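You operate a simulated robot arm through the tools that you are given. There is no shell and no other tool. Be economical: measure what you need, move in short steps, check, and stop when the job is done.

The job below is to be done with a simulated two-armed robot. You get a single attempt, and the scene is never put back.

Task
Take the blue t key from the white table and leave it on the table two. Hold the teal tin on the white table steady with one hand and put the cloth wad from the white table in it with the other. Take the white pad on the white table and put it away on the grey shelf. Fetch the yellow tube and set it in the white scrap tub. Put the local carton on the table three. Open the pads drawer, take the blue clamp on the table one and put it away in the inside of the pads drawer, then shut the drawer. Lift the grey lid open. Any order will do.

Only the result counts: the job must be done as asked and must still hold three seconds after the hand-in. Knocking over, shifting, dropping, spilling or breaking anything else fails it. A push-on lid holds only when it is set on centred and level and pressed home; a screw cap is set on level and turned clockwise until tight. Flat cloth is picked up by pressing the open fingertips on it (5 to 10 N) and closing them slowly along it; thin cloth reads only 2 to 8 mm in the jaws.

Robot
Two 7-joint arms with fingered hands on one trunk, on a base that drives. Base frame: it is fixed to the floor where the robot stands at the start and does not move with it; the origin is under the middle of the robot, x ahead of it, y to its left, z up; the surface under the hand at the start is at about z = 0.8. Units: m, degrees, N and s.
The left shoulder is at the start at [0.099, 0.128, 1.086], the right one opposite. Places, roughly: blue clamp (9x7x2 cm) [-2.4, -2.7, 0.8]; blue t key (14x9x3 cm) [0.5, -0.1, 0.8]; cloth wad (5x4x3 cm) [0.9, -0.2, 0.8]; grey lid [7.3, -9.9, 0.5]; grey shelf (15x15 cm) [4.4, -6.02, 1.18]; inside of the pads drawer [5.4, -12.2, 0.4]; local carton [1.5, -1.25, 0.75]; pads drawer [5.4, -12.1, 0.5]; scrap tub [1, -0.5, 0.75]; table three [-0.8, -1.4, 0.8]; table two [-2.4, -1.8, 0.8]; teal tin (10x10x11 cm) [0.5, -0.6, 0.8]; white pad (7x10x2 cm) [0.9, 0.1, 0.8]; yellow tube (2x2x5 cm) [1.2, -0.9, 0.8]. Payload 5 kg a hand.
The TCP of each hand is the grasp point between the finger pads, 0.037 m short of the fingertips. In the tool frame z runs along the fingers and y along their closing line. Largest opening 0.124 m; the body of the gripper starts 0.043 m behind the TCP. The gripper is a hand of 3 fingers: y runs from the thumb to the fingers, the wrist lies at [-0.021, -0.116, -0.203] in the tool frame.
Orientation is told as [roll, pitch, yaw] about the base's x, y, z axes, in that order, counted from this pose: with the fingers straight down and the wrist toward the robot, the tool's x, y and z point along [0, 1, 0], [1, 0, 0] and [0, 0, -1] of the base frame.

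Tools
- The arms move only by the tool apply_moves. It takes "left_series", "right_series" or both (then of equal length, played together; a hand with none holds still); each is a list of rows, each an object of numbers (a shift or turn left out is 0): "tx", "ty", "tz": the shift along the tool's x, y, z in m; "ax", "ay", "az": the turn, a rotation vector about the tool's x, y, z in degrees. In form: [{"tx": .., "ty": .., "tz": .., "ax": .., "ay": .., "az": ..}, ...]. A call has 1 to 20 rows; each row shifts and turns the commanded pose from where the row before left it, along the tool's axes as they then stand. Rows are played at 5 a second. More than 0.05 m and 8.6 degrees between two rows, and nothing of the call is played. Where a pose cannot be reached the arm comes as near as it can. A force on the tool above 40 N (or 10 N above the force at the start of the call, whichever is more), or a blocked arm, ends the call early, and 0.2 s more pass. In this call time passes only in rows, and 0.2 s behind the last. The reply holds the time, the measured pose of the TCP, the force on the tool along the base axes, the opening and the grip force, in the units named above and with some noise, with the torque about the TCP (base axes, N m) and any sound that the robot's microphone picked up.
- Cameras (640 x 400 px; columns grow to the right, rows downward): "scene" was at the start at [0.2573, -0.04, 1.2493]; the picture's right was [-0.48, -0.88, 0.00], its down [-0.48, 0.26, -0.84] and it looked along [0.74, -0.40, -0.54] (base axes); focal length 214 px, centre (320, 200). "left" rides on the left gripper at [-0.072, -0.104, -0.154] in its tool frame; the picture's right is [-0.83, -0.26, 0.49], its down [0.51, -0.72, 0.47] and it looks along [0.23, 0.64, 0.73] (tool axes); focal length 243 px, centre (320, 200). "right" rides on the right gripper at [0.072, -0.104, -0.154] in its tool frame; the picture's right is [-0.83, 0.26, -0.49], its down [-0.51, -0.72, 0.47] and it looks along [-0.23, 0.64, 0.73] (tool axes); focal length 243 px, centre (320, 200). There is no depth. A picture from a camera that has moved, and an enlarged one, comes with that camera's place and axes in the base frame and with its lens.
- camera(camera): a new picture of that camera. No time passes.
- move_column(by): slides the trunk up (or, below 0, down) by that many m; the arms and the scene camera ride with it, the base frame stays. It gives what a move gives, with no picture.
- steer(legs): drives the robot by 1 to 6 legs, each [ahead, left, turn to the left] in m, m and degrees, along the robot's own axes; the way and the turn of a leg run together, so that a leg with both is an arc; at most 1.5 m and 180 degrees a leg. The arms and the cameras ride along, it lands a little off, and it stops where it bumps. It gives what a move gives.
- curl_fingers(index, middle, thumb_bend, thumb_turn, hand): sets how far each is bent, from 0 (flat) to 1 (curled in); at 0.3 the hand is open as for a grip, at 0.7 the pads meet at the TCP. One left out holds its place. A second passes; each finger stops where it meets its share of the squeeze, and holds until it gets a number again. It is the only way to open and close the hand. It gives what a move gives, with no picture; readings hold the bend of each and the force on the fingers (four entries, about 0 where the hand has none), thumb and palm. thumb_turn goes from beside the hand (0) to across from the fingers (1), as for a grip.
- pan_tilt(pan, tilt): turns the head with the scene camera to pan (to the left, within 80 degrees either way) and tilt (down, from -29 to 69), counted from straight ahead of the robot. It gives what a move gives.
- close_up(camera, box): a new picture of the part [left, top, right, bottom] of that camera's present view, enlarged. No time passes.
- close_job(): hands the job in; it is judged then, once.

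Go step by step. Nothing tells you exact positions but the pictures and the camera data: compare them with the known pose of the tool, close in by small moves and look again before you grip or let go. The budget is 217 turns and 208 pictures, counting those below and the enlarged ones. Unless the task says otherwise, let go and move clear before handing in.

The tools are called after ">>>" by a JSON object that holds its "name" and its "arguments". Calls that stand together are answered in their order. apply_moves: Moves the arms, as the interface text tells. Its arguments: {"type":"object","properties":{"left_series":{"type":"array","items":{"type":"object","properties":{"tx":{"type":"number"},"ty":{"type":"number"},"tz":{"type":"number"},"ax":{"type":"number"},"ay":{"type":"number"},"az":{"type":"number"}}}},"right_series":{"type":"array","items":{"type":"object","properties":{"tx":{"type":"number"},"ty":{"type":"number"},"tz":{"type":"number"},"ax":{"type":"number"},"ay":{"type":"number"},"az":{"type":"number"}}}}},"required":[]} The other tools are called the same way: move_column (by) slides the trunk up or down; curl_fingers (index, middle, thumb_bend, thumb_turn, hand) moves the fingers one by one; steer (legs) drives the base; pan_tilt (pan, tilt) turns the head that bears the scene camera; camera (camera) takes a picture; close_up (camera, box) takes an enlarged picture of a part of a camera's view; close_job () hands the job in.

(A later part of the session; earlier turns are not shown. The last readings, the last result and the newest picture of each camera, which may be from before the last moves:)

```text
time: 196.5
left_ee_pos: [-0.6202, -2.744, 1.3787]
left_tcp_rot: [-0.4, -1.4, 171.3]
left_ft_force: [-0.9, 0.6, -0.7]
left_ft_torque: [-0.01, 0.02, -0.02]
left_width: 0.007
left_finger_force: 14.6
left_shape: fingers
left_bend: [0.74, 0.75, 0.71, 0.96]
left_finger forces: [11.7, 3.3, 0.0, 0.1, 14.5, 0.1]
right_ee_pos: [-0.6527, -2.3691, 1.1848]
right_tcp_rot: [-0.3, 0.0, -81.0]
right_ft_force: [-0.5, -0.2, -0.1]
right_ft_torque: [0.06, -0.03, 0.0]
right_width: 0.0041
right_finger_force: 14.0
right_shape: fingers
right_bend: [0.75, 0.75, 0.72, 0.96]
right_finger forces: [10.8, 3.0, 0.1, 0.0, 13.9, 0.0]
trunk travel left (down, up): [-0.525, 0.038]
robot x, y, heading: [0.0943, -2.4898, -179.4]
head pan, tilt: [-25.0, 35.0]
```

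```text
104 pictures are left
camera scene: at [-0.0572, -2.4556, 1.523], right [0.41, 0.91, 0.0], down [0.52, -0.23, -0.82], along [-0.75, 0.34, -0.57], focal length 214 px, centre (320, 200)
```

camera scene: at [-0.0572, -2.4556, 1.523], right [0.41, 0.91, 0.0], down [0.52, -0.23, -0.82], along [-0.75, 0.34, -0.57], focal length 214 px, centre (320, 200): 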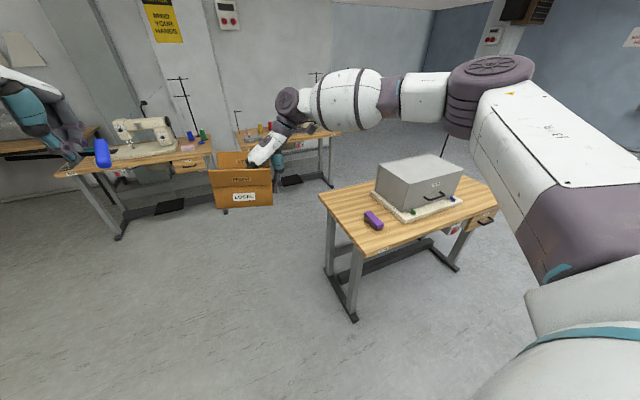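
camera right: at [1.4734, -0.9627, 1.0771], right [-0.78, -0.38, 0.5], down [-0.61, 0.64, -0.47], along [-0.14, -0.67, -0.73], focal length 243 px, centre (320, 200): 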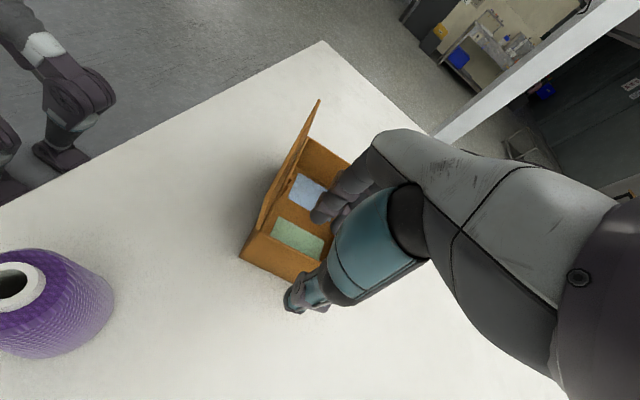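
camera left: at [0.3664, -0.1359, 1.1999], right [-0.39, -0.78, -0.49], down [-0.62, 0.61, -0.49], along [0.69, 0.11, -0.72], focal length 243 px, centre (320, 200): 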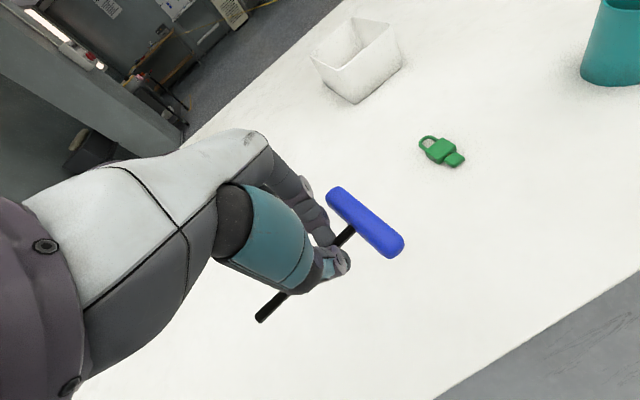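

Table three is the small desk with x -1.1..-0.55 and y -2.0..-1.1, holding a grey box and a purple tool at (-0.75, -1.83). I'll place the carton on its free left-front corner, approaching from the south.

>>> {"name": "steer", "arguments": {"legs": [[0, 0, -90], [0, 1.12, 0], [-0.1, 0, 0]]}}

>>> {"name": "pan_tilt", "arguments": {"pan": 0, "tilt": 50}}

>>> {"name": "camera", "arguments": {"camera": "scene"}}

```text
time: 211.2
left_ee_pos: [-1.2837, -1.8959, 1.3744]
left_tcp_rot: [-0.5, -1.1, 81.5]
left_ft_force: [-0.6, 0.9, -1.4]
left_ft_torque: [-0.05, 0.04, 0.0]
left_width: 0.0065
left_finger_force: 14.2
left_shape: fingers
left_bend: [0.74, 0.75, 0.71, 0.96]
left_finger forces: [11.3, 2.7, 0.0, 0.0, 13.7, 0.0]
right_ee_pos: [-0.9083, -1.8612, 1.1795]
right_tcp_rot: [0.2, 0.0, -170.7]
right_ft_force: [-0.1, 0.7, -0.4]
right_ft_torque: [-0.07, -0.03, 0.02]
right_width: 0.0041
right_finger_force: 13.8
right_shape: fingers
right_bend: [0.75, 0.75, 0.72, 0.96]
right_finger forces: [10.9, 2.8, 0.1, 0.0, 13.9, 0.0]
trunk travel left (down, up): [-0.525, 0.038]
robot x, y, heading: [-1.03, -2.6192, 90.9]
head pan, tilt: [-25.0, 35.0]
```

```text
time: 212.1
left_ee_pos: [-1.2839, -1.9047, 1.3803]
left_tcp_rot: [-0.3, -1.4, 81.6]
left_ft_force: [0.5, 0.4, -0.9]
left_ft_torque: [0.06, 0.03, -0.02]
left_width: 0.0067
left_finger_force: 13.7
left_shape: fingers
left_bend: [0.74, 0.75, 0.71, 0.96]
left_finger forces: [11.1, 2.8, 0.0, 0.0, 13.8, 0.0]
right_ee_pos: [-0.9081, -1.8681, 1.1857]
right_tcp_rot: [-0.3, 0.1, -170.7]
right_ft_force: [-0.1, 0.2, 0.9]
right_ft_torque: [0.0, -0.07, 0.01]
right_width: 0.0043
right_finger_force: 13.6
right_shape: fingers
right_bend: [0.75, 0.75, 0.72, 0.96]
right_finger forces: [10.8, 3.0, 0.1, 0.1, 13.9, 0.0]
trunk travel left (down, up): [-0.525, 0.038]
robot x, y, heading: [-1.0299, -2.618, 91.1]
head pan, tilt: [0.0, 50.0]
```

```text
103 pictures are left
camera scene: at [-1.0316, -2.4653, 1.5019], right [1.0, 0.02, 0.0], down [0.01, -0.76, -0.64], along [-0.01, 0.64, -0.76], focal length 214 px, centre (320, 200)
```

scene: 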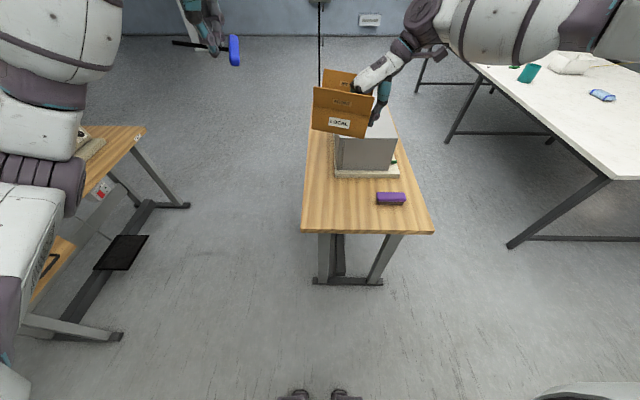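

The free spot is the front-left corner of the desk, and the carton is nearly above it. I'll lower the trunk and look before setting it down.

>>> {"name": "move_column", "arguments": {"by": -0.25}}

>>> {"name": "apply_moves", "arguments": {"right_series": [{"tx": 0.0024, "ty": -0.0148, "tz": 0.03}]}}

>>> {"name": "camera", "arguments": {"camera": "scene"}}

>>> {"name": "camera", "arguments": {"camera": "right"}}

```text
time: 214.7
left_ee_pos: [-1.2825, -1.9016, 1.1295]
left_tcp_rot: [-0.4, -1.4, 81.6]
left_ft_force: [-0.6, -0.1, -1.2]
left_ft_torque: [-0.02, 0.06, -0.01]
left_width: 0.0063
left_finger_force: 13.8
left_shape: fingers
left_bend: [0.74, 0.75, 0.71, 0.96]
left_finger forces: [11.3, 2.8, 0.1, 0.1, 13.7, 0.0]
right_ee_pos: [-0.9088, -1.8661, 0.9337]
right_tcp_rot: [-0.1, 0.0, -170.7]
right_ft_force: [-0.6, 0.5, -1.1]
right_ft_torque: [-0.02, -0.03, 0.02]
right_width: 0.0043
right_finger_force: 13.6
right_shape: fingers
right_bend: [0.75, 0.75, 0.72, 0.96]
right_finger forces: [10.9, 2.9, 0.0, 0.0, 13.9, 0.0]
trunk travel left (down, up): [-0.275, 0.288]
robot x, y, heading: [-1.0307, -2.6195, 91.1]
head pan, tilt: [0.0, 50.0]
```

```text
time: 215.1
left_ee_pos: [-1.2827, -1.9008, 1.128]
left_tcp_rot: [-0.3, -1.3, 81.5]
left_ft_force: [0.6, 0.5, -0.2]
left_ft_torque: [-0.02, 0.05, 0.0]
left_width: 0.0064
left_finger_force: 13.9
left_shape: fingers
left_bend: [0.74, 0.75, 0.71, 0.96]
left_finger forces: [11.2, 2.7, 0.0, 0.0, 13.7, 0.0]
right_ee_pos: [-0.8912, -1.8655, 0.9033]
right_tcp_rot: [-0.2, -0.1, -170.8]
right_ft_force: [-0.4, 0.7, -0.4]
right_ft_torque: [-0.04, 0.01, -0.01]
right_width: 0.0043
right_finger_force: 14.0
right_shape: fingers
right_bend: [0.75, 0.75, 0.71, 0.96]
right_finger forces: [10.8, 2.9, 0.1, 0.0, 13.8, 0.0]
trunk travel left (down, up): [-0.275, 0.288]
robot x, y, heading: [-1.0306, -2.621, 90.9]
head pan, tilt: [0.0, 50.0]
```

```text
102 pictures are left
camera scene: at [-1.0321, -2.36, 1.2239], right [1.0, 0.02, 0.0], down [0.01, -0.77, -0.64], along [-0.01, 0.64, -0.77], focal length 214 px, centre (320, 200)
```

scene: 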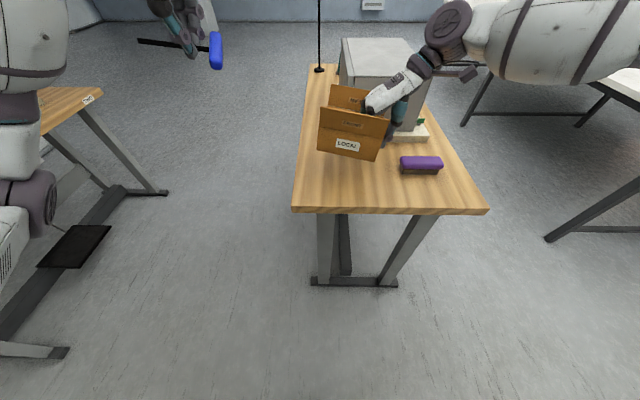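

```text
101 pictures are left
camera right: at [-0.7756, -1.9214, 1.0565], right [-0.39, 0.78, 0.49], down [0.63, 0.62, -0.47], along [-0.67, 0.13, -0.73], focal length 243 px, centre (320, 200)
```

right: 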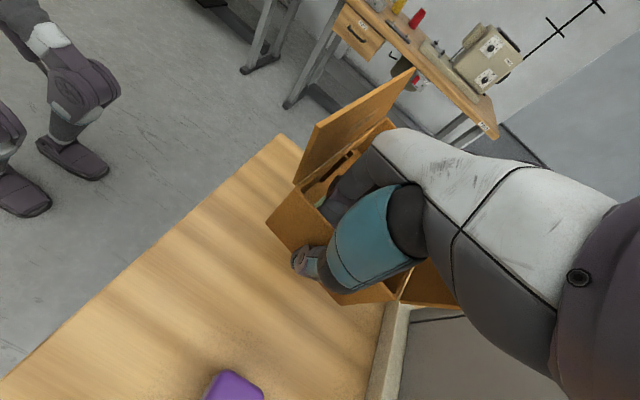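

The carton has clearance from the grey pad and the purple tool. I'll lower slowly until contact.

>>> {"name": "apply_moves", "arguments": {"right_series": [{"tz": 0.015}, {"tz": 0.015}, {"tz": 0.01}]}}

>>> {"name": "close_up", "arguments": {"camera": "scene", "box": [280, 60, 500, 230]}}

```text
time: 215.9
left_ee_pos: [-1.2832, -1.9015, 1.1289]
left_tcp_rot: [-0.4, -1.3, 81.5]
left_ft_force: [0.0, -0.4, -0.8]
left_ft_torque: [-0.03, 0.04, -0.02]
left_width: 0.0063
left_finger_force: 13.9
left_shape: fingers
left_bend: [0.74, 0.75, 0.71, 0.96]
left_finger forces: [11.1, 2.9, 0.0, 0.1, 13.7, 0.0]
right_ee_pos: [-0.8932, -1.8662, 0.8636]
right_tcp_rot: [-0.2, 0.0, -170.7]
right_ft_force: [0.2, 0.6, -1.0]
right_ft_torque: [-0.02, -0.05, 0.01]
right_width: 0.0042
right_finger_force: 13.7
right_shape: fingers
right_bend: [0.75, 0.75, 0.71, 0.96]
right_finger forces: [10.9, 2.9, 0.1, 0.0, 13.8, 0.0]
trunk travel left (down, up): [-0.275, 0.288]
robot x, y, heading: [-1.0313, -2.6143, 91.1]
head pan, tilt: [0.0, 50.0]
```

```text
2.35 times, centred on (390, 145) of scene
camera zoom: at [-1.0337, -2.361, 1.2242], right [1.0, 0.02, 0.0], down [0.01, -0.77, -0.64], along [-0.01, 0.64, -0.77], focal length 505 px, centre (155, 329)
```

zoom: 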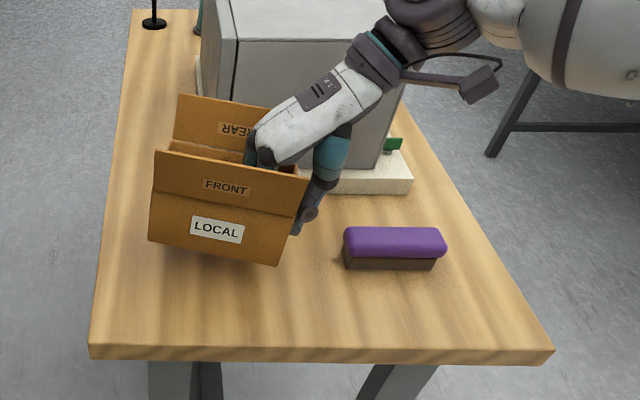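

Still in the air by roughly 3–4 cm, with the location clear all round. I'll keep lowering gently.

>>> {"name": "apply_moves", "arguments": {"right_series": [{"tz": 0.01}, {"tz": 0.01}, {"tz": 0.008}]}}

>>> {"name": "close_up", "arguments": {"camera": "scene", "box": [280, 60, 500, 230]}}

```text
time: 216.7
left_ee_pos: [-1.2839, -1.9002, 1.1284]
left_tcp_rot: [-0.4, -1.3, 81.4]
left_ft_force: [0.2, 0.4, -0.8]
left_ft_torque: [-0.01, 0.05, -0.02]
left_width: 0.0066
left_finger_force: 13.7
left_shape: fingers
left_bend: [0.74, 0.75, 0.71, 0.96]
left_finger forces: [11.2, 2.8, 0.0, 0.0, 13.8, 0.1]
right_ee_pos: [-0.8936, -1.8656, 0.8362]
right_tcp_rot: [-0.1, 0.0, -170.7]
right_ft_force: [0.2, 0.5, -0.5]
right_ft_torque: [-0.02, -0.04, -0.02]
right_width: 0.0042
right_finger_force: 13.8
right_shape: fingers
right_bend: [0.75, 0.75, 0.71, 0.96]
right_finger forces: [10.9, 2.9, 0.1, 0.0, 13.9, 0.0]
trunk travel left (down, up): [-0.275, 0.288]
robot x, y, heading: [-1.0305, -2.6191, 91.1]
head pan, tilt: [0.0, 50.0]
```

```text
2.35 times, centred on (390, 145) of scene
camera zoom: at [-1.0335, -2.3609, 1.2241], right [1.0, 0.02, 0.0], down [0.01, -0.77, -0.64], along [-0.01, 0.64, -0.77], focal length 505 px, centre (155, 329)
```

zoom: 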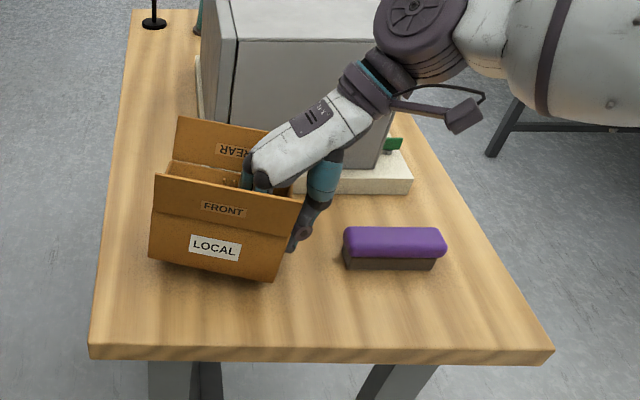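

No contact yet and the shadow shows a small gap. I'll continue down.

>>> {"name": "apply_moves", "arguments": {"right_series": [{"tz": 0.01}, {"tz": 0.01}, {"tz": 0.008}]}}

>>> {"name": "close_up", "arguments": {"camera": "scene", "box": [280, 60, 500, 230]}}

```text
time: 217.5
left_ee_pos: [-1.2844, -1.9034, 1.1303]
left_tcp_rot: [-0.4, -1.4, 81.5]
left_ft_force: [0.1, -0.5, -0.5]
left_ft_torque: [0.02, 0.01, -0.01]
left_width: 0.0064
left_finger_force: 13.6
left_shape: fingers
left_bend: [0.74, 0.75, 0.71, 0.96]
left_finger forces: [11.2, 2.9, 0.0, 0.1, 13.6, 0.0]
right_ee_pos: [-0.8948, -1.8656, 0.8114]
right_tcp_rot: [-0.5, 0.0, -170.7]
right_ft_force: [1.6, 2.6, 15.7]
right_ft_torque: [-0.01, -0.19, 0.03]
right_width: 0.0041
right_finger_force: 17.8
right_shape: fingers
right_bend: [0.75, 0.76, 0.71, 0.96]
right_finger forces: [12.3, 5.1, 0.1, 0.0, 16.7, 0.0]
trunk travel left (down, up): [-0.275, 0.288]
robot x, y, heading: [-1.029, -2.6187, 91.2]
head pan, tilt: [0.0, 50.0]
```

```text
2.35 times, centred on (390, 145) of scene
camera zoom: at [-1.0338, -2.3632, 1.2249], right [1.0, 0.02, 0.0], down [0.01, -0.76, -0.64], along [-0.01, 0.64, -0.76], focal length 505 px, centre (155, 329)
```

zoom: 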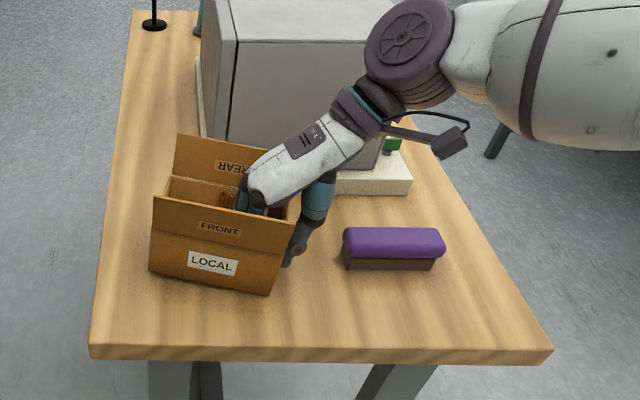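

It has touched down (15 N). I'll release and lift straight out.

>>> {"name": "curl_fingers", "arguments": {"hand": "right", "index": 0.55, "middle": 0.55, "thumb_bend": 0.55}}

>>> {"name": "apply_moves", "arguments": {"right_series": [{"tz": -0.02}, {"tz": -0.03}, {"tz": -0.04}, {"tz": -0.04}, {"tz": -0.04}, {"tz": -0.04}, {"tz": -0.04}, {"tz": -0.04}]}}

>>> {"name": "close_up", "arguments": {"camera": "scene", "box": [280, 60, 500, 230]}}

```text
time: 218.5
left_ee_pos: [-1.2857, -1.9027, 1.1303]
left_tcp_rot: [-0.4, -1.5, 81.6]
left_ft_force: [0.4, -0.2, -1.2]
left_ft_torque: [0.02, 0.01, -0.01]
left_width: 0.0064
left_finger_force: 14.2
left_shape: fingers
left_bend: [0.74, 0.75, 0.71, 0.96]
left_finger forces: [11.2, 2.8, 0.1, 0.1, 13.8, 0.0]
right_ee_pos: [-0.8947, -1.8676, 0.8114]
right_tcp_rot: [-0.5, 0.0, -170.6]
right_ft_force: [0.6, 11.1, 37.2]
right_ft_torque: [0.09, 0.29, -0.13]
right_width: 0.0286
right_finger_force: 19.3
right_shape: fingers
right_bend: [0.74, 0.6, 0.55, 0.97]
right_finger forces: [25.3, 11.8, 0.1, 0.1, 0.1, 0.1]
trunk travel left (down, up): [-0.275, 0.288]
robot x, y, heading: [-1.0275, -2.6179, 91.3]
head pan, tilt: [0.0, 50.0]
```

```text
time: 220.3
left_ee_pos: [-1.2849, -1.9025, 1.1296]
left_tcp_rot: [-0.4, -1.3, 81.6]
left_ft_force: [-0.9, -0.4, -0.5]
left_ft_torque: [0.03, 0.03, -0.02]
left_width: 0.0064
left_finger_force: 13.8
left_shape: fingers
left_bend: [0.74, 0.75, 0.71, 0.96]
left_finger forces: [11.2, 2.9, 0.0, 0.0, 13.7, 0.1]
right_ee_pos: [-0.8946, -1.8688, 1.0983]
right_tcp_rot: [-0.2, 0.1, -170.7]
right_ft_force: [-0.9, -1.0, -0.3]
right_ft_torque: [0.02, -0.02, 0.01]
right_width: 0.0516
right_finger_force: 0.0
right_shape: fingers
right_bend: [0.55, 0.55, 0.55, 0.97]
right_finger forces: [0.0, 0.0, 0.0, 0.1, 0.0, 0.0]
trunk travel left (down, up): [-0.275, 0.288]
robot x, y, heading: [-1.0265, -2.6214, 91.3]
head pan, tilt: [0.0, 50.0]
```

```text
2.35 times, centred on (390, 145) of scene
camera zoom: at [-1.0342, -2.3621, 1.2244], right [1.0, 0.02, 0.0], down [0.02, -0.77, -0.64], along [-0.01, 0.64, -0.77], focal length 505 px, centre (155, 329)
```

zoom: 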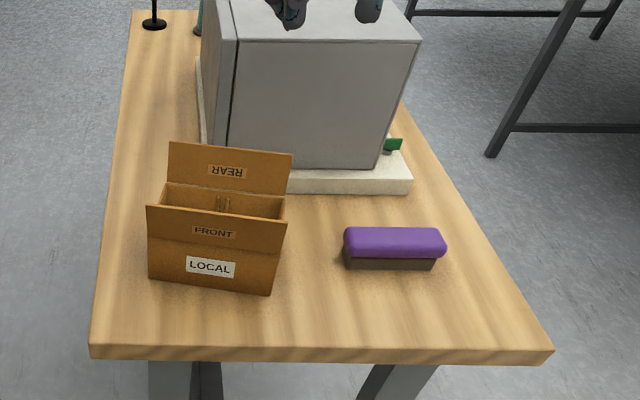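

The carton stands on table three. Next is the T key to table two, so I'll shift left and look at that table.

>>> {"name": "steer", "arguments": {"legs": [[0, 0.52, 0]]}}

>>> {"name": "pan_tilt", "arguments": {"pan": 50, "tilt": 25}}

>>> {"name": "camera", "arguments": {"camera": "scene"}}

```text
time: 225.4
left_ee_pos: [-1.8131, -1.9134, 1.1281]
left_tcp_rot: [-0.3, -1.3, 82.0]
left_ft_force: [0.3, 0.0, -0.9]
left_ft_torque: [0.01, 0.03, -0.02]
left_width: 0.0065
left_finger_force: 13.9
left_shape: fingers
left_bend: [0.74, 0.75, 0.71, 0.96]
left_finger forces: [11.2, 2.9, 0.0, 0.0, 13.7, 0.1]
right_ee_pos: [-1.425, -1.8788, 1.0975]
right_tcp_rot: [-0.2, 0.0, -170.4]
right_ft_force: [0.7, -0.4, 0.8]
right_ft_torque: [0.01, -0.01, 0.01]
right_width: 0.0513
right_finger_force: 0.2
right_shape: fingers
right_bend: [0.55, 0.55, 0.55, 0.97]
right_finger forces: [0.0, 0.1, 0.0, 0.1, 0.0, 0.0]
trunk travel left (down, up): [-0.275, 0.288]
robot x, y, heading: [-1.5583, -2.6307, 91.5]
head pan, tilt: [0.0, 50.0]
```

```text
time: 226.6
left_ee_pos: [-1.8143, -1.9133, 1.1294]
left_tcp_rot: [-0.4, -1.3, 81.9]
left_ft_force: [-0.9, 0.1, -0.7]
left_ft_torque: [0.06, 0.04, -0.01]
left_width: 0.0065
left_finger_force: 14.0
left_shape: fingers
left_bend: [0.74, 0.75, 0.71, 0.96]
left_finger forces: [11.3, 2.9, 0.0, 0.0, 13.8, 0.1]
right_ee_pos: [-1.4251, -1.878, 1.0975]
right_tcp_rot: [-0.2, -0.1, -170.4]
right_ft_force: [0.3, -0.4, -0.4]
right_ft_torque: [-0.03, -0.04, 0.04]
right_width: 0.0518
right_finger_force: 0.0
right_shape: fingers
right_bend: [0.55, 0.55, 0.55, 0.97]
right_finger forces: [0.0, 0.1, 0.0, 0.0, 0.0, 0.0]
trunk travel left (down, up): [-0.275, 0.288]
robot x, y, heading: [-1.5531, -2.6305, 91.0]
head pan, tilt: [50.0, 25.0]
```

```text
96 pictures are left
camera scene: at [-1.6309, -2.3923, 1.2616], right [0.62, 0.78, 0.0], down [0.33, -0.26, -0.91], along [-0.71, 0.57, -0.42], focal length 214 px, centre (320, 200)
```

scene: 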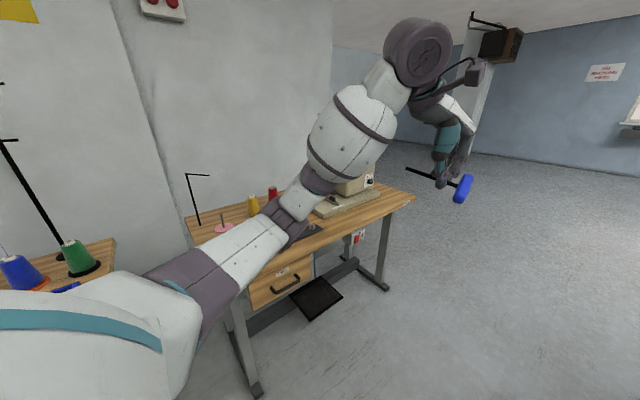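

Table two's front edge is at x≈-2.15, y -2.25..-1.31, with a sewing machine and a thread stand. I'll raise the trunk, face it and line up the left hand with its front-left free area.

>>> {"name": "move_column", "arguments": {"by": 0.22}}

>>> {"name": "steer", "arguments": {"legs": [[0, -0.3, 0], [0, 0, 89], [0.32, 0, 0], [0, -0.72, 0]]}}

>>> {"name": "pan_tilt", "arguments": {"pan": 0, "tilt": 50}}

>>> {"name": "camera", "arguments": {"camera": "scene"}}

>>> {"name": "camera", "arguments": {"camera": "left"}}

```text
time: 228.9
left_ee_pos: [-1.8135, -1.9133, 1.3481]
left_tcp_rot: [-0.3, -1.3, 81.9]
left_ft_force: [-0.3, -0.2, -1.1]
left_ft_torque: [0.0, 0.04, -0.02]
left_width: 0.0065
left_finger_force: 14.1
left_shape: fingers
left_bend: [0.74, 0.75, 0.71, 0.96]
left_finger forces: [11.1, 2.8, 0.0, 0.1, 13.6, 0.0]
right_ee_pos: [-1.4247, -1.8777, 1.3161]
right_tcp_rot: [-0.1, -0.1, -170.3]
right_ft_force: [0.3, 1.0, 0.1]
right_ft_torque: [0.04, -0.01, 0.0]
right_width: 0.0519
right_finger_force: 0.0
right_shape: fingers
right_bend: [0.55, 0.55, 0.55, 0.97]
right_finger forces: [0.1, 0.0, 0.1, 0.0, 0.0, 0.0]
trunk travel left (down, up): [-0.495, 0.068]
robot x, y, heading: [-1.5581, -2.6294, 91.5]
head pan, tilt: [50.0, 25.0]
```

```text
time: 244.0
left_ee_pos: [-2.2922, -2.1392, 1.3483]
left_tcp_rot: [-0.5, -1.3, 170.7]
left_ft_force: [0.1, 0.9, -1.2]
left_ft_torque: [-0.03, 0.0, 0.0]
left_width: 0.0059
left_finger_force: 13.8
left_shape: fingers
left_bend: [0.75, 0.76, 0.71, 0.96]
left_finger forces: [10.8, 3.4, 0.0, 0.1, 12.8, 0.0]
right_ee_pos: [-2.3196, -1.7478, 1.317]
right_tcp_rot: [-0.2, -0.1, -81.6]
right_ft_force: [0.0, -0.8, -0.2]
right_ft_torque: [0.0, 0.01, 0.0]
right_width: 0.0518
right_finger_force: 0.2
right_shape: fingers
right_bend: [0.55, 0.55, 0.55, 0.97]
right_finger forces: [0.1, 0.1, 0.0, 0.0, 0.0, 0.1]
trunk travel left (down, up): [-0.495, 0.068]
robot x, y, heading: [-1.5723, -1.8955, -179.8]
head pan, tilt: [50.0, 25.0]
```

```text
time: 245.2
left_ee_pos: [-2.2919, -2.1388, 1.3487]
left_tcp_rot: [-0.4, -1.3, 170.5]
left_ft_force: [0.8, 0.7, 0.2]
left_ft_torque: [-0.05, -0.01, -0.03]
left_width: 0.006
left_finger_force: 12.6
left_shape: fingers
left_bend: [0.75, 0.76, 0.71, 0.96]
left_finger forces: [10.8, 3.4, 0.0, 0.0, 12.8, 0.1]
right_ee_pos: [-2.3191, -1.7483, 1.3168]
right_tcp_rot: [-0.2, -0.1, -81.6]
right_ft_force: [-0.2, 0.4, -0.4]
right_ft_torque: [-0.01, -0.02, -0.01]
right_width: 0.0517
right_finger_force: 0.0
right_shape: fingers
right_bend: [0.55, 0.55, 0.55, 0.97]
right_finger forces: [0.0, 0.0, 0.0, 0.0, 0.0, 0.0]
trunk travel left (down, up): [-0.495, 0.068]
robot x, y, heading: [-1.5694, -1.8922, -179.8]
head pan, tilt: [0.0, 50.0]
```

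```text
95 pictures are left
camera scene: at [-1.7497, -1.894, 1.4635], right [0.0, 1.0, 0.0], down [0.77, 0.0, -0.64], along [-0.64, 0.0, -0.77], focal length 214 px, centre (320, 200)
```

scene: 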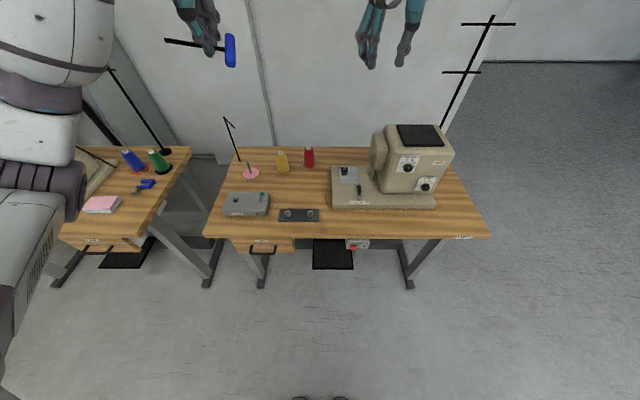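

```text
94 pictures are left
camera left: at [-2.1748, -2.0847, 1.5002], right [0.38, 0.78, -0.49], down [0.62, -0.61, -0.49], along [-0.69, -0.12, -0.72], focal length 243 px, centre (320, 200)
```

left: 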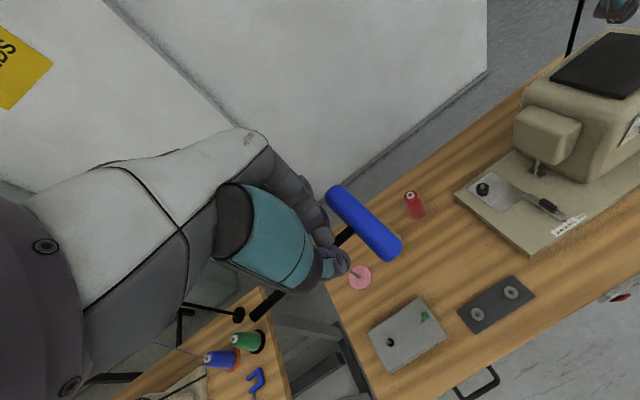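

On table two I'll use the front strip left of the machine, around [-2.22, -1.75], which is clear. I'll shift right, retract and raise the right hand, and align the key with the table.

>>> {"name": "steer", "arguments": {"legs": [[0, -0.39, 0]]}}

>>> {"name": "apply_moves", "arguments": {"right_series": [{"tx": 0.03, "tz": -0.035}, {"tx": 0.03, "tz": -0.035}, {"tx": 0.03, "tz": -0.035}, {"tx": 0.03, "tz": -0.035}, {"tx": 0.03, "tz": -0.035}], "left_series": [{"az": -4.75}, {"az": -4.75}, {"ty": -0.025}, {"ty": -0.025}, {"ty": -0.02}]}}

>>> {"name": "move_column", "arguments": {"by": -0.22}}

>>> {"name": "camera", "arguments": {"camera": "scene"}}

>>> {"name": "camera", "arguments": {"camera": "left"}}

```text
time: 249.1
left_ee_pos: [-2.2936, -1.7463, 1.3484]
left_tcp_rot: [-0.3, -1.2, 170.5]
left_ft_force: [1.2, -0.2, -0.7]
left_ft_torque: [-0.04, 0.01, -0.01]
left_width: 0.006
left_finger_force: 13.3
left_shape: fingers
left_bend: [0.75, 0.76, 0.71, 0.96]
left_finger forces: [10.7, 3.3, 0.1, 0.1, 12.8, 0.1]
right_ee_pos: [-2.3206, -1.3584, 1.3179]
right_tcp_rot: [-0.2, -0.1, -81.8]
right_ft_force: [-0.3, 0.2, -1.1]
right_ft_torque: [0.01, -0.04, 0.0]
right_width: 0.0517
right_finger_force: 0.0
right_shape: fingers
right_bend: [0.55, 0.55, 0.55, 0.97]
right_finger forces: [0.0, 0.1, 0.0, 0.1, 0.0, 0.0]
trunk travel left (down, up): [-0.495, 0.068]
robot x, y, heading: [-1.5752, -1.5042, -179.9]
head pan, tilt: [0.0, 50.0]
```

```text
time: 250.3
left_ee_pos: [-2.2206, -1.7472, 1.3504]
left_tcp_rot: [-0.7, -1.4, 180.0]
left_ft_force: [0.7, -0.3, -0.9]
left_ft_torque: [0.0, 0.0, -0.03]
left_width: 0.0061
left_finger_force: 14.0
left_shape: fingers
left_bend: [0.75, 0.76, 0.71, 0.96]
left_finger forces: [10.8, 3.4, 0.0, 0.0, 12.9, 0.1]
right_ee_pos: [-2.1672, -1.3364, 1.4948]
right_tcp_rot: [-0.4, 0.1, -81.8]
right_ft_force: [-0.2, -0.6, 0.4]
right_ft_torque: [0.01, 0.07, -0.01]
right_width: 0.0517
right_finger_force: 0.1
right_shape: fingers
right_bend: [0.55, 0.55, 0.55, 0.97]
right_finger forces: [0.0, 0.0, 0.0, 0.1, 0.0, 0.0]
trunk travel left (down, up): [-0.495, 0.068]
robot x, y, heading: [-1.576, -1.5089, -180.1]
head pan, tilt: [0.0, 50.0]
```

```text
time: 252.7
left_ee_pos: [-2.223, -1.7465, 1.128]
left_tcp_rot: [-0.7, -1.3, 180.0]
left_ft_force: [-0.2, -0.1, -0.4]
left_ft_torque: [-0.04, 0.01, 0.0]
left_width: 0.0061
left_finger_force: 13.4
left_shape: fingers
left_bend: [0.75, 0.76, 0.71, 0.96]
left_finger forces: [10.8, 3.3, 0.0, 0.1, 12.8, 0.1]
right_ee_pos: [-2.1712, -1.3358, 1.2724]
right_tcp_rot: [-0.2, -0.1, -81.8]
right_ft_force: [0.2, 0.0, -1.2]
right_ft_torque: [0.0, 0.03, 0.0]
right_width: 0.0516
right_finger_force: 0.1
right_shape: fingers
right_bend: [0.55, 0.55, 0.55, 0.97]
right_finger forces: [0.1, 0.1, 0.1, 0.0, 0.0, 0.1]
trunk travel left (down, up): [-0.275, 0.288]
robot x, y, heading: [-1.5706, -1.5071, -180.0]
head pan, tilt: [0.0, 50.0]
```

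```text
93 pictures are left
camera scene: at [-1.8252, -1.5042, 1.2243], right [0.0, 1.0, 0.0], down [0.77, 0.0, -0.64], along [-0.64, 0.0, -0.77], focal length 214 px, centre (320, 200)
```

scene: 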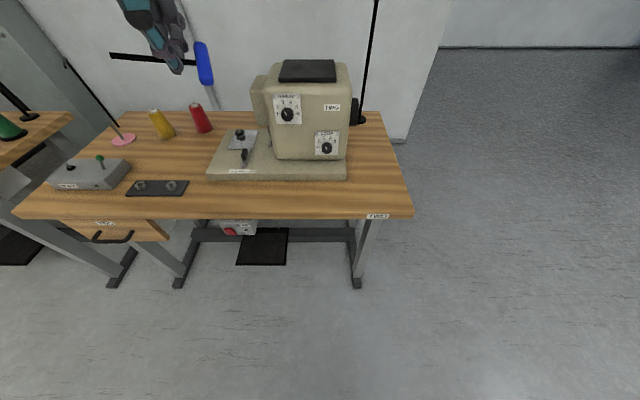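

```text
92 pictures are left
camera left: at [-2.1158, -1.6756, 1.2796], right [0.25, 0.83, -0.49], down [0.71, -0.5, -0.49], along [-0.66, -0.22, -0.72], focal length 243 px, centre (320, 200)
```

left: 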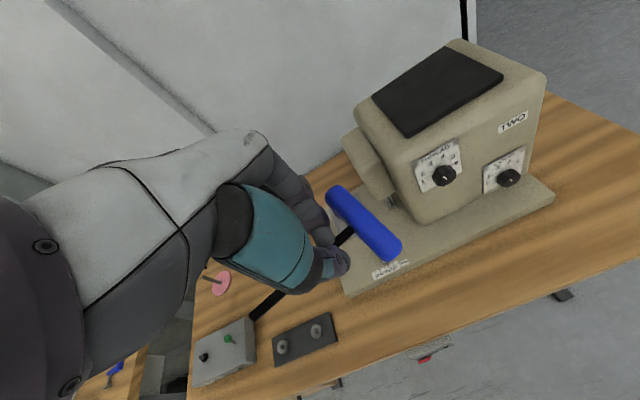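

The strip centre is at about x=-2.235 and the desk is at about z 0.75. I'll correct by 1 cm and descend to about 5 cm above the table.

>>> {"name": "apply_moves", "arguments": {"left_series": [{"ty": 0.012, "tz": 0.04}, {"tz": 0.045}, {"tz": 0.045}, {"tz": 0.045}, {"tz": 0.045}, {"tz": 0.03}, {"tz": 0.03}]}}

>>> {"name": "camera", "arguments": {"camera": "scene"}}

>>> {"name": "camera", "arguments": {"camera": "left"}}

```text
time: 254.3
left_ee_pos: [-2.243, -1.7437, 0.849]
left_tcp_rot: [-0.5, -1.3, 180.0]
left_ft_force: [0.4, -0.4, -1.0]
left_ft_torque: [0.01, 0.01, -0.02]
left_width: 0.0059
left_finger_force: 13.5
left_shape: fingers
left_bend: [0.75, 0.76, 0.71, 0.96]
left_finger forces: [10.8, 3.0, 0.0, 0.0, 12.8, 0.1]
right_ee_pos: [-2.1709, -1.3364, 1.2714]
right_tcp_rot: [-0.2, 0.1, -81.9]
right_ft_force: [-0.1, 0.4, 0.6]
right_ft_torque: [0.0, 0.0, 0.02]
right_width: 0.0518
right_finger_force: 0.1
right_shape: fingers
right_bend: [0.55, 0.55, 0.55, 0.97]
right_finger forces: [0.0, 0.0, 0.0, 0.0, 0.0, 0.0]
trunk travel left (down, up): [-0.275, 0.288]
robot x, y, heading: [-1.5705, -1.5089, -180.2]
head pan, tilt: [0.0, 50.0]
```

```text
91 pictures are left
camera scene: at [-1.8259, -1.5045, 1.2241], right [0.0, 1.0, 0.0], down [0.77, 0.0, -0.64], along [-0.64, 0.0, -0.77], focal length 214 px, centre (320, 200)
```

scene: 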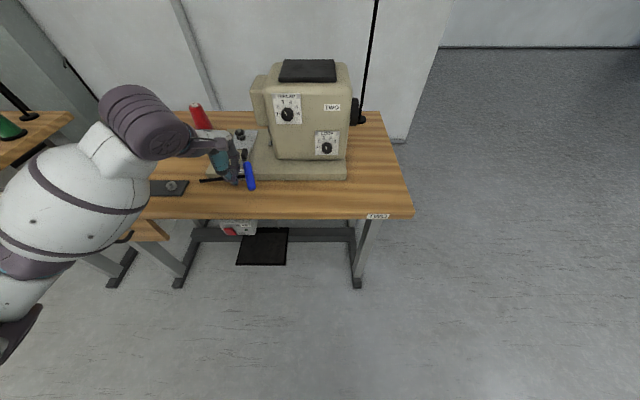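

```text
90 pictures are left
camera left: at [-2.1351, -1.6724, 1.0009], right [0.25, 0.84, -0.49], down [0.71, -0.5, -0.49], along [-0.66, -0.22, -0.72], focal length 243 px, centre (320, 200)
```

left: 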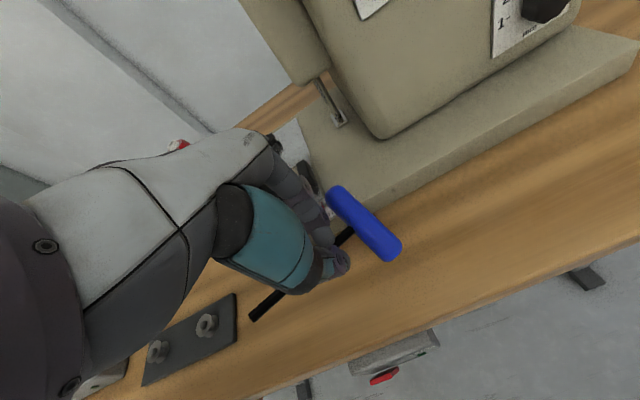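

The handle needs to sit slightly nearer the front edge (x≈-2.224) to clear the machine plate. I'll shift and lower gently.

>>> {"name": "apply_moves", "arguments": {"left_series": [{"ty": -0.022}, {"tz": 0.02}, {"tz": 0.015}, {"tz": 0.01}]}}

>>> {"name": "camera", "arguments": {"camera": "left"}}

```text
time: 255.3
left_ee_pos: [-2.221, -1.7432, 0.8021]
left_tcp_rot: [-0.5, -1.2, 180.0]
left_ft_force: [-0.1, -0.8, 1.8]
left_ft_torque: [0.1, -0.05, -0.01]
left_width: 0.0055
left_finger_force: 16.1
left_shape: fingers
left_bend: [0.75, 0.75, 0.71, 0.96]
left_finger forces: [13.0, 4.6, 0.0, 0.0, 14.0, 0.0]
right_ee_pos: [-2.1712, -1.3356, 1.2721]
right_tcp_rot: [-0.3, 0.0, -81.8]
right_ft_force: [0.9, -0.5, -0.2]
right_ft_torque: [-0.04, -0.03, 0.04]
right_width: 0.0518
right_finger_force: 0.0
right_shape: fingers
right_bend: [0.55, 0.55, 0.55, 0.97]
right_finger forces: [0.1, 0.1, 0.0, 0.1, 0.0, 0.0]
trunk travel left (down, up): [-0.275, 0.288]
robot x, y, heading: [-1.5727, -1.5072, -179.8]
head pan, tilt: [0.0, 50.0]
```

```text
89 pictures are left
camera left: at [-2.1138, -1.6719, 0.9547], right [0.25, 0.84, -0.49], down [0.71, -0.5, -0.49], along [-0.66, -0.22, -0.72], focal length 243 px, centre (320, 200)
```

left: 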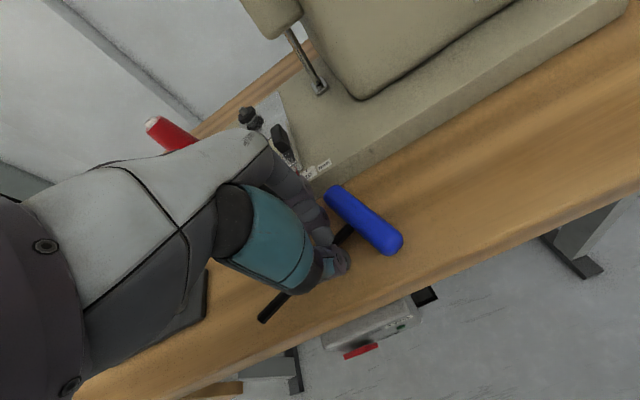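

The key is touching the table in the clear strip. I'll settle it 3 mm, open modestly and lift away.

>>> {"name": "apply_moves", "arguments": {"left_series": [{"tz": 0.003}]}}

>>> {"name": "curl_fingers", "arguments": {"hand": "left", "index": 0.6, "middle": 0.6, "thumb_bend": 0.58}}

>>> {"name": "apply_moves", "arguments": {"left_series": [{"tz": -0.02}, {"tz": -0.03}, {"tz": -0.04}, {"tz": -0.04}, {"tz": -0.045}, {"tz": -0.045}, {"tz": -0.045}, {"tz": -0.045}]}}

>>> {"name": "camera", "arguments": {"camera": "left"}}

```text
time: 255.7
left_ee_pos: [-2.2195, -1.7433, 0.8004]
left_tcp_rot: [-0.7, -1.3, 180.0]
left_ft_force: [-0.1, -0.6, 1.6]
left_ft_torque: [0.13, -0.01, -0.01]
left_width: 0.0055
left_finger_force: 16.6
left_shape: fingers
left_bend: [0.75, 0.75, 0.71, 0.96]
left_finger forces: [13.7, 5.0, 0.1, 0.0, 14.5, 0.0]
right_ee_pos: [-2.17, -1.3347, 1.2724]
right_tcp_rot: [-0.2, 0.0, -81.8]
right_ft_force: [0.1, 0.4, -0.6]
right_ft_torque: [0.02, 0.0, 0.02]
right_width: 0.0516
right_finger_force: 0.0
right_shape: fingers
right_bend: [0.55, 0.55, 0.55, 0.97]
right_finger forces: [0.0, 0.0, 0.0, 0.0, 0.1, 0.1]
trunk travel left (down, up): [-0.275, 0.288]
robot x, y, heading: [-1.5728, -1.5052, -180.3]
head pan, tilt: [0.0, 50.0]
```

```text
time: 256.7
left_ee_pos: [-2.2214, -1.7441, 0.8004]
left_tcp_rot: [-0.5, -1.4, 180.0]
left_ft_force: [-4.2, 1.3, 19.9]
left_ft_torque: [0.21, -0.2, 0.05]
left_width: 0.0333
left_finger_force: 10.4
left_shape: fingers
left_bend: [0.6, 0.6, 0.62, 0.97]
left_finger forces: [0.0, 3.1, 0.1, 0.0, 16.9, 0.0]
right_ee_pos: [-2.1702, -1.3343, 1.2727]
right_tcp_rot: [-0.3, 0.0, -81.8]
right_ft_force: [0.0, -0.1, 0.0]
right_ft_torque: [-0.01, 0.02, 0.02]
right_width: 0.0518
right_finger_force: 0.1
right_shape: fingers
right_bend: [0.55, 0.55, 0.55, 0.97]
right_finger forces: [0.0, 0.0, 0.0, 0.0, 0.1, 0.0]
trunk travel left (down, up): [-0.275, 0.288]
robot x, y, heading: [-1.5676, -1.5099, -180.0]
head pan, tilt: [0.0, 50.0]
```

```text
time: 258.5
left_ee_pos: [-2.2138, -1.7459, 1.1107]
left_tcp_rot: [-0.6, -1.1, 180.0]
left_ft_force: [0.2, 0.0, -0.4]
left_ft_torque: [-0.02, 0.02, -0.01]
left_width: 0.0411
left_finger_force: 0.2
left_shape: fingers
left_bend: [0.6, 0.6, 0.57, 0.97]
left_finger forces: [0.1, 0.0, 0.1, 0.0, 0.1, 0.0]
right_ee_pos: [-2.1706, -1.335, 1.2733]
right_tcp_rot: [-0.3, -0.1, -81.7]
right_ft_force: [0.3, 0.6, -0.4]
right_ft_torque: [-0.04, -0.02, -0.02]
right_width: 0.0516
right_finger_force: 0.1
right_shape: fingers
right_bend: [0.55, 0.55, 0.55, 0.97]
right_finger forces: [0.1, 0.0, 0.1, 0.0, 0.1, 0.0]
trunk travel left (down, up): [-0.275, 0.288]
robot x, y, heading: [-1.5713, -1.5067, -179.9]
head pan, tilt: [0.0, 50.0]
```

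```text
88 pictures are left
camera left: at [-2.1062, -1.6746, 1.2617], right [0.25, 0.83, -0.49], down [0.71, -0.5, -0.49], along [-0.66, -0.22, -0.72], focal length 243 px, centre (320, 200)
```

left: 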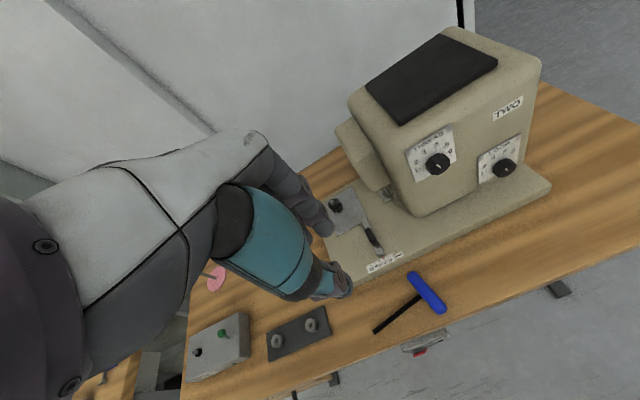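

The T key lies on table two. Next is the blue clamp on table one, at about [-2.40, -2.67], so I'll slide left and look.

>>> {"name": "steer", "arguments": {"legs": [[0, 0.93, 0]]}}

>>> {"name": "camera", "arguments": {"camera": "scene"}}

>>> {"name": "camera", "arguments": {"camera": "left"}}

```text
time: 267.0
left_ee_pos: [-2.2122, -2.6779, 1.11]
left_tcp_rot: [-0.7, -1.4, -180.0]
left_ft_force: [-0.2, -0.1, 0.2]
left_ft_torque: [-0.02, 0.02, 0.01]
left_width: 0.0407
left_finger_force: 0.1
left_shape: fingers
left_bend: [0.6, 0.6, 0.57, 0.97]
left_finger forces: [0.1, 0.0, 0.0, 0.0, 0.0, 0.0]
right_ee_pos: [-2.1706, -2.2662, 1.2727]
right_tcp_rot: [-0.2, 0.1, -81.7]
right_ft_force: [0.3, 0.2, 0.2]
right_ft_torque: [0.02, -0.01, 0.01]
right_width: 0.0516
right_finger_force: 0.0
right_shape: fingers
right_bend: [0.55, 0.55, 0.55, 0.97]
right_finger forces: [0.1, 0.0, 0.0, 0.0, 0.0, 0.1]
trunk travel left (down, up): [-0.275, 0.288]
robot x, y, heading: [-1.5702, -2.4365, -179.9]
head pan, tilt: [0.0, 50.0]
```

```text
87 pictures are left
camera scene: at [-1.8247, -2.4346, 1.2242], right [0.0, 1.0, 0.0], down [0.77, 0.0, -0.64], along [-0.64, 0.0, -0.77], focal length 214 px, centre (320, 200)
```

scene: 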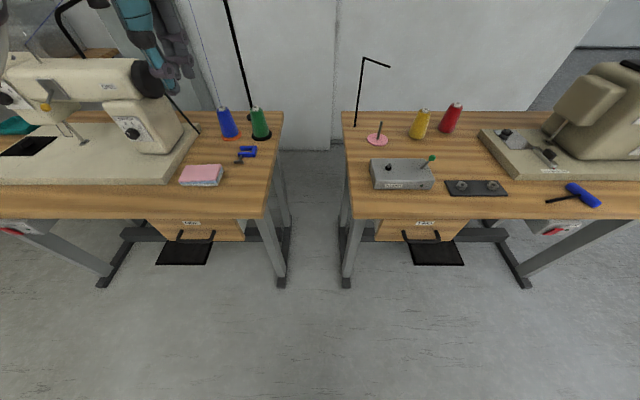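

```text
86 pictures are left
camera left: at [-2.106, -2.6064, 1.2611], right [0.25, 0.84, -0.49], down [0.71, -0.5, -0.49], along [-0.66, -0.22, -0.72], focal length 243 px, centre (320, 200)
```

left: 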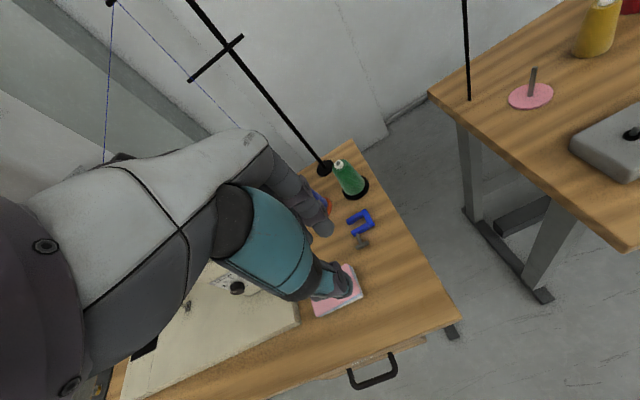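

The clamp is at about [-2.415, -2.686], between two thread cones and a pink pad. I'll zoom to see its shape and orientation.

>>> {"name": "close_up", "arguments": {"camera": "left", "box": [300, 140, 430, 280]}}

>>> {"name": "close_up", "arguments": {"camera": "scene", "box": [190, 90, 300, 200]}}

```text
2.86 times, centred on (365, 210) of left
camera zoom: at [-2.106, -2.6064, 1.2611], right [0.25, 0.84, -0.49], down [0.71, -0.5, -0.49], along [-0.66, -0.22, -0.72], focal length 693 px, centre (191, 171)
```

zoom: 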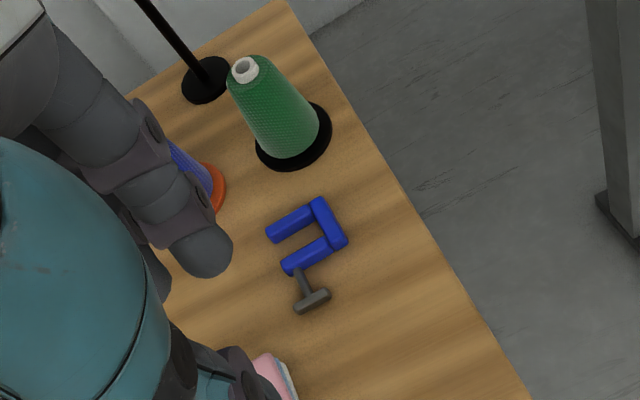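

```text
3.64 times, centred on (245, 145) of scene
camera zoom: at [-1.8247, -2.4346, 1.2242], right [0.0, 1.0, 0.0], down [0.77, 0.0, -0.64], along [-0.64, 0.0, -0.77], focal length 780 px, centre (593, 400)
```

zoom: 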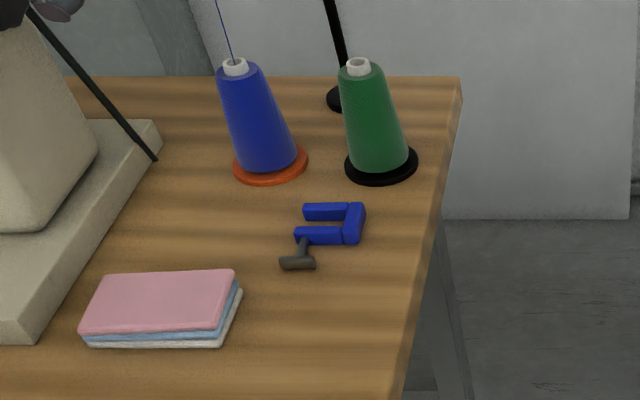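

The C-frame spans x -2.445..-2.39, y -2.715..-2.645. I'll grip across both arms near the spine with a moderate opening, since a cone stands close behind.

>>> {"name": "curl_fingers", "arguments": {"hand": "left", "index": 0.46, "middle": 0.46, "thumb_bend": 0.46}}

>>> {"name": "apply_moves", "arguments": {"left_series": [{"ty": 0.04}, {"ty": 0.04}, {"ty": 0.04}, {"ty": 0.04}, {"ty": 0.04, "tx": -0.005}, {"tz": 0.045}, {"tz": 0.045}, {"tz": 0.045}, {"tz": 0.045}, {"tz": 0.02}]}}

>>> {"name": "camera", "arguments": {"camera": "left"}}

>>> {"name": "close_up", "arguments": {"camera": "scene", "box": [190, 90, 300, 200]}}

```text
time: 268.0
left_ee_pos: [-2.2138, -2.6778, 1.1097]
left_tcp_rot: [-0.6, -1.4, -180.0]
left_ft_force: [-0.2, -0.1, -0.6]
left_ft_torque: [0.02, 0.02, 0.0]
left_width: 0.0794
left_finger_force: 0.0
left_shape: fingers
left_bend: [0.46, 0.46, 0.46, 0.97]
left_finger forces: [0.1, 0.1, 0.1, 0.0, 0.0, 0.0]
right_ee_pos: [-2.1702, -2.2664, 1.2719]
right_tcp_rot: [-0.2, 0.0, -81.7]
right_ft_force: [0.5, 0.0, -0.3]
right_ft_torque: [0.0, 0.01, 0.01]
right_width: 0.0518
right_finger_force: 0.0
right_shape: fingers
right_bend: [0.55, 0.55, 0.55, 0.97]
right_finger forces: [0.1, 0.0, 0.1, 0.0, 0.0, 0.0]
trunk travel left (down, up): [-0.275, 0.288]
robot x, y, heading: [-1.5703, -2.4357, -180.1]
head pan, tilt: [0.0, 50.0]
```

```text
time: 270.2
left_ee_pos: [-2.4181, -2.6708, 0.9143]
left_tcp_rot: [-0.6, -1.3, -179.9]
left_ft_force: [0.0, 0.0, -0.4]
left_ft_torque: [0.0, -0.04, -0.02]
left_width: 0.0797
left_finger_force: 0.1
left_shape: fingers
left_bend: [0.46, 0.46, 0.46, 0.97]
left_finger forces: [0.0, 0.0, 0.0, 0.0, 0.0, 0.0]
right_ee_pos: [-2.1696, -2.2664, 1.2729]
right_tcp_rot: [-0.2, 0.0, -81.7]
right_ft_force: [-0.2, 0.5, -0.6]
right_ft_torque: [0.0, -0.01, 0.01]
right_width: 0.0518
right_finger_force: 0.1
right_shape: fingers
right_bend: [0.55, 0.55, 0.55, 0.97]
right_finger forces: [0.0, 0.1, 0.0, 0.0, 0.1, 0.1]
trunk travel left (down, up): [-0.275, 0.288]
robot x, y, heading: [-1.5733, -2.4394, -180.0]
head pan, tilt: [0.0, 50.0]
```

```text
83 pictures are left
camera left: at [-2.3104, -2.5986, 1.0661], right [0.25, 0.84, -0.49], down [0.71, -0.5, -0.49], along [-0.66, -0.23, -0.72], focal length 243 px, centre (320, 200)
```

left: 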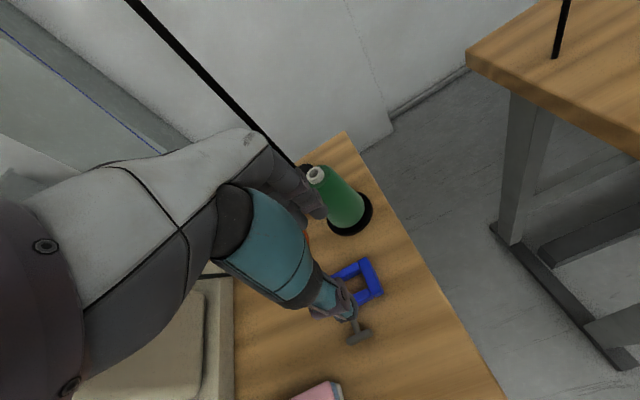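

```text
3.64 times, centred on (245, 145) of scene
camera zoom: at [-1.8249, -2.4346, 1.2242], right [0.0, 1.0, 0.0], down [0.77, 0.0, -0.64], along [-0.64, 0.0, -0.77], focal length 780 px, centre (593, 400)
```

zoom: 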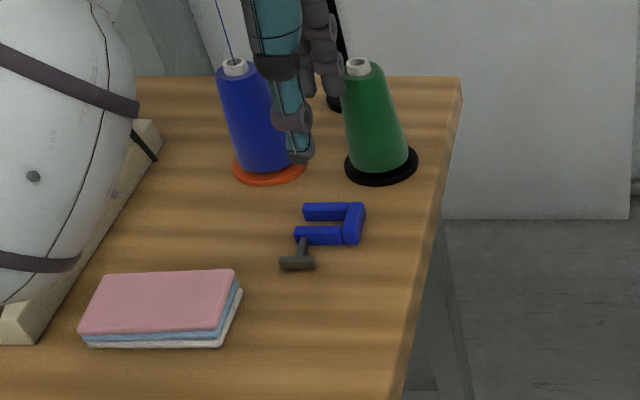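

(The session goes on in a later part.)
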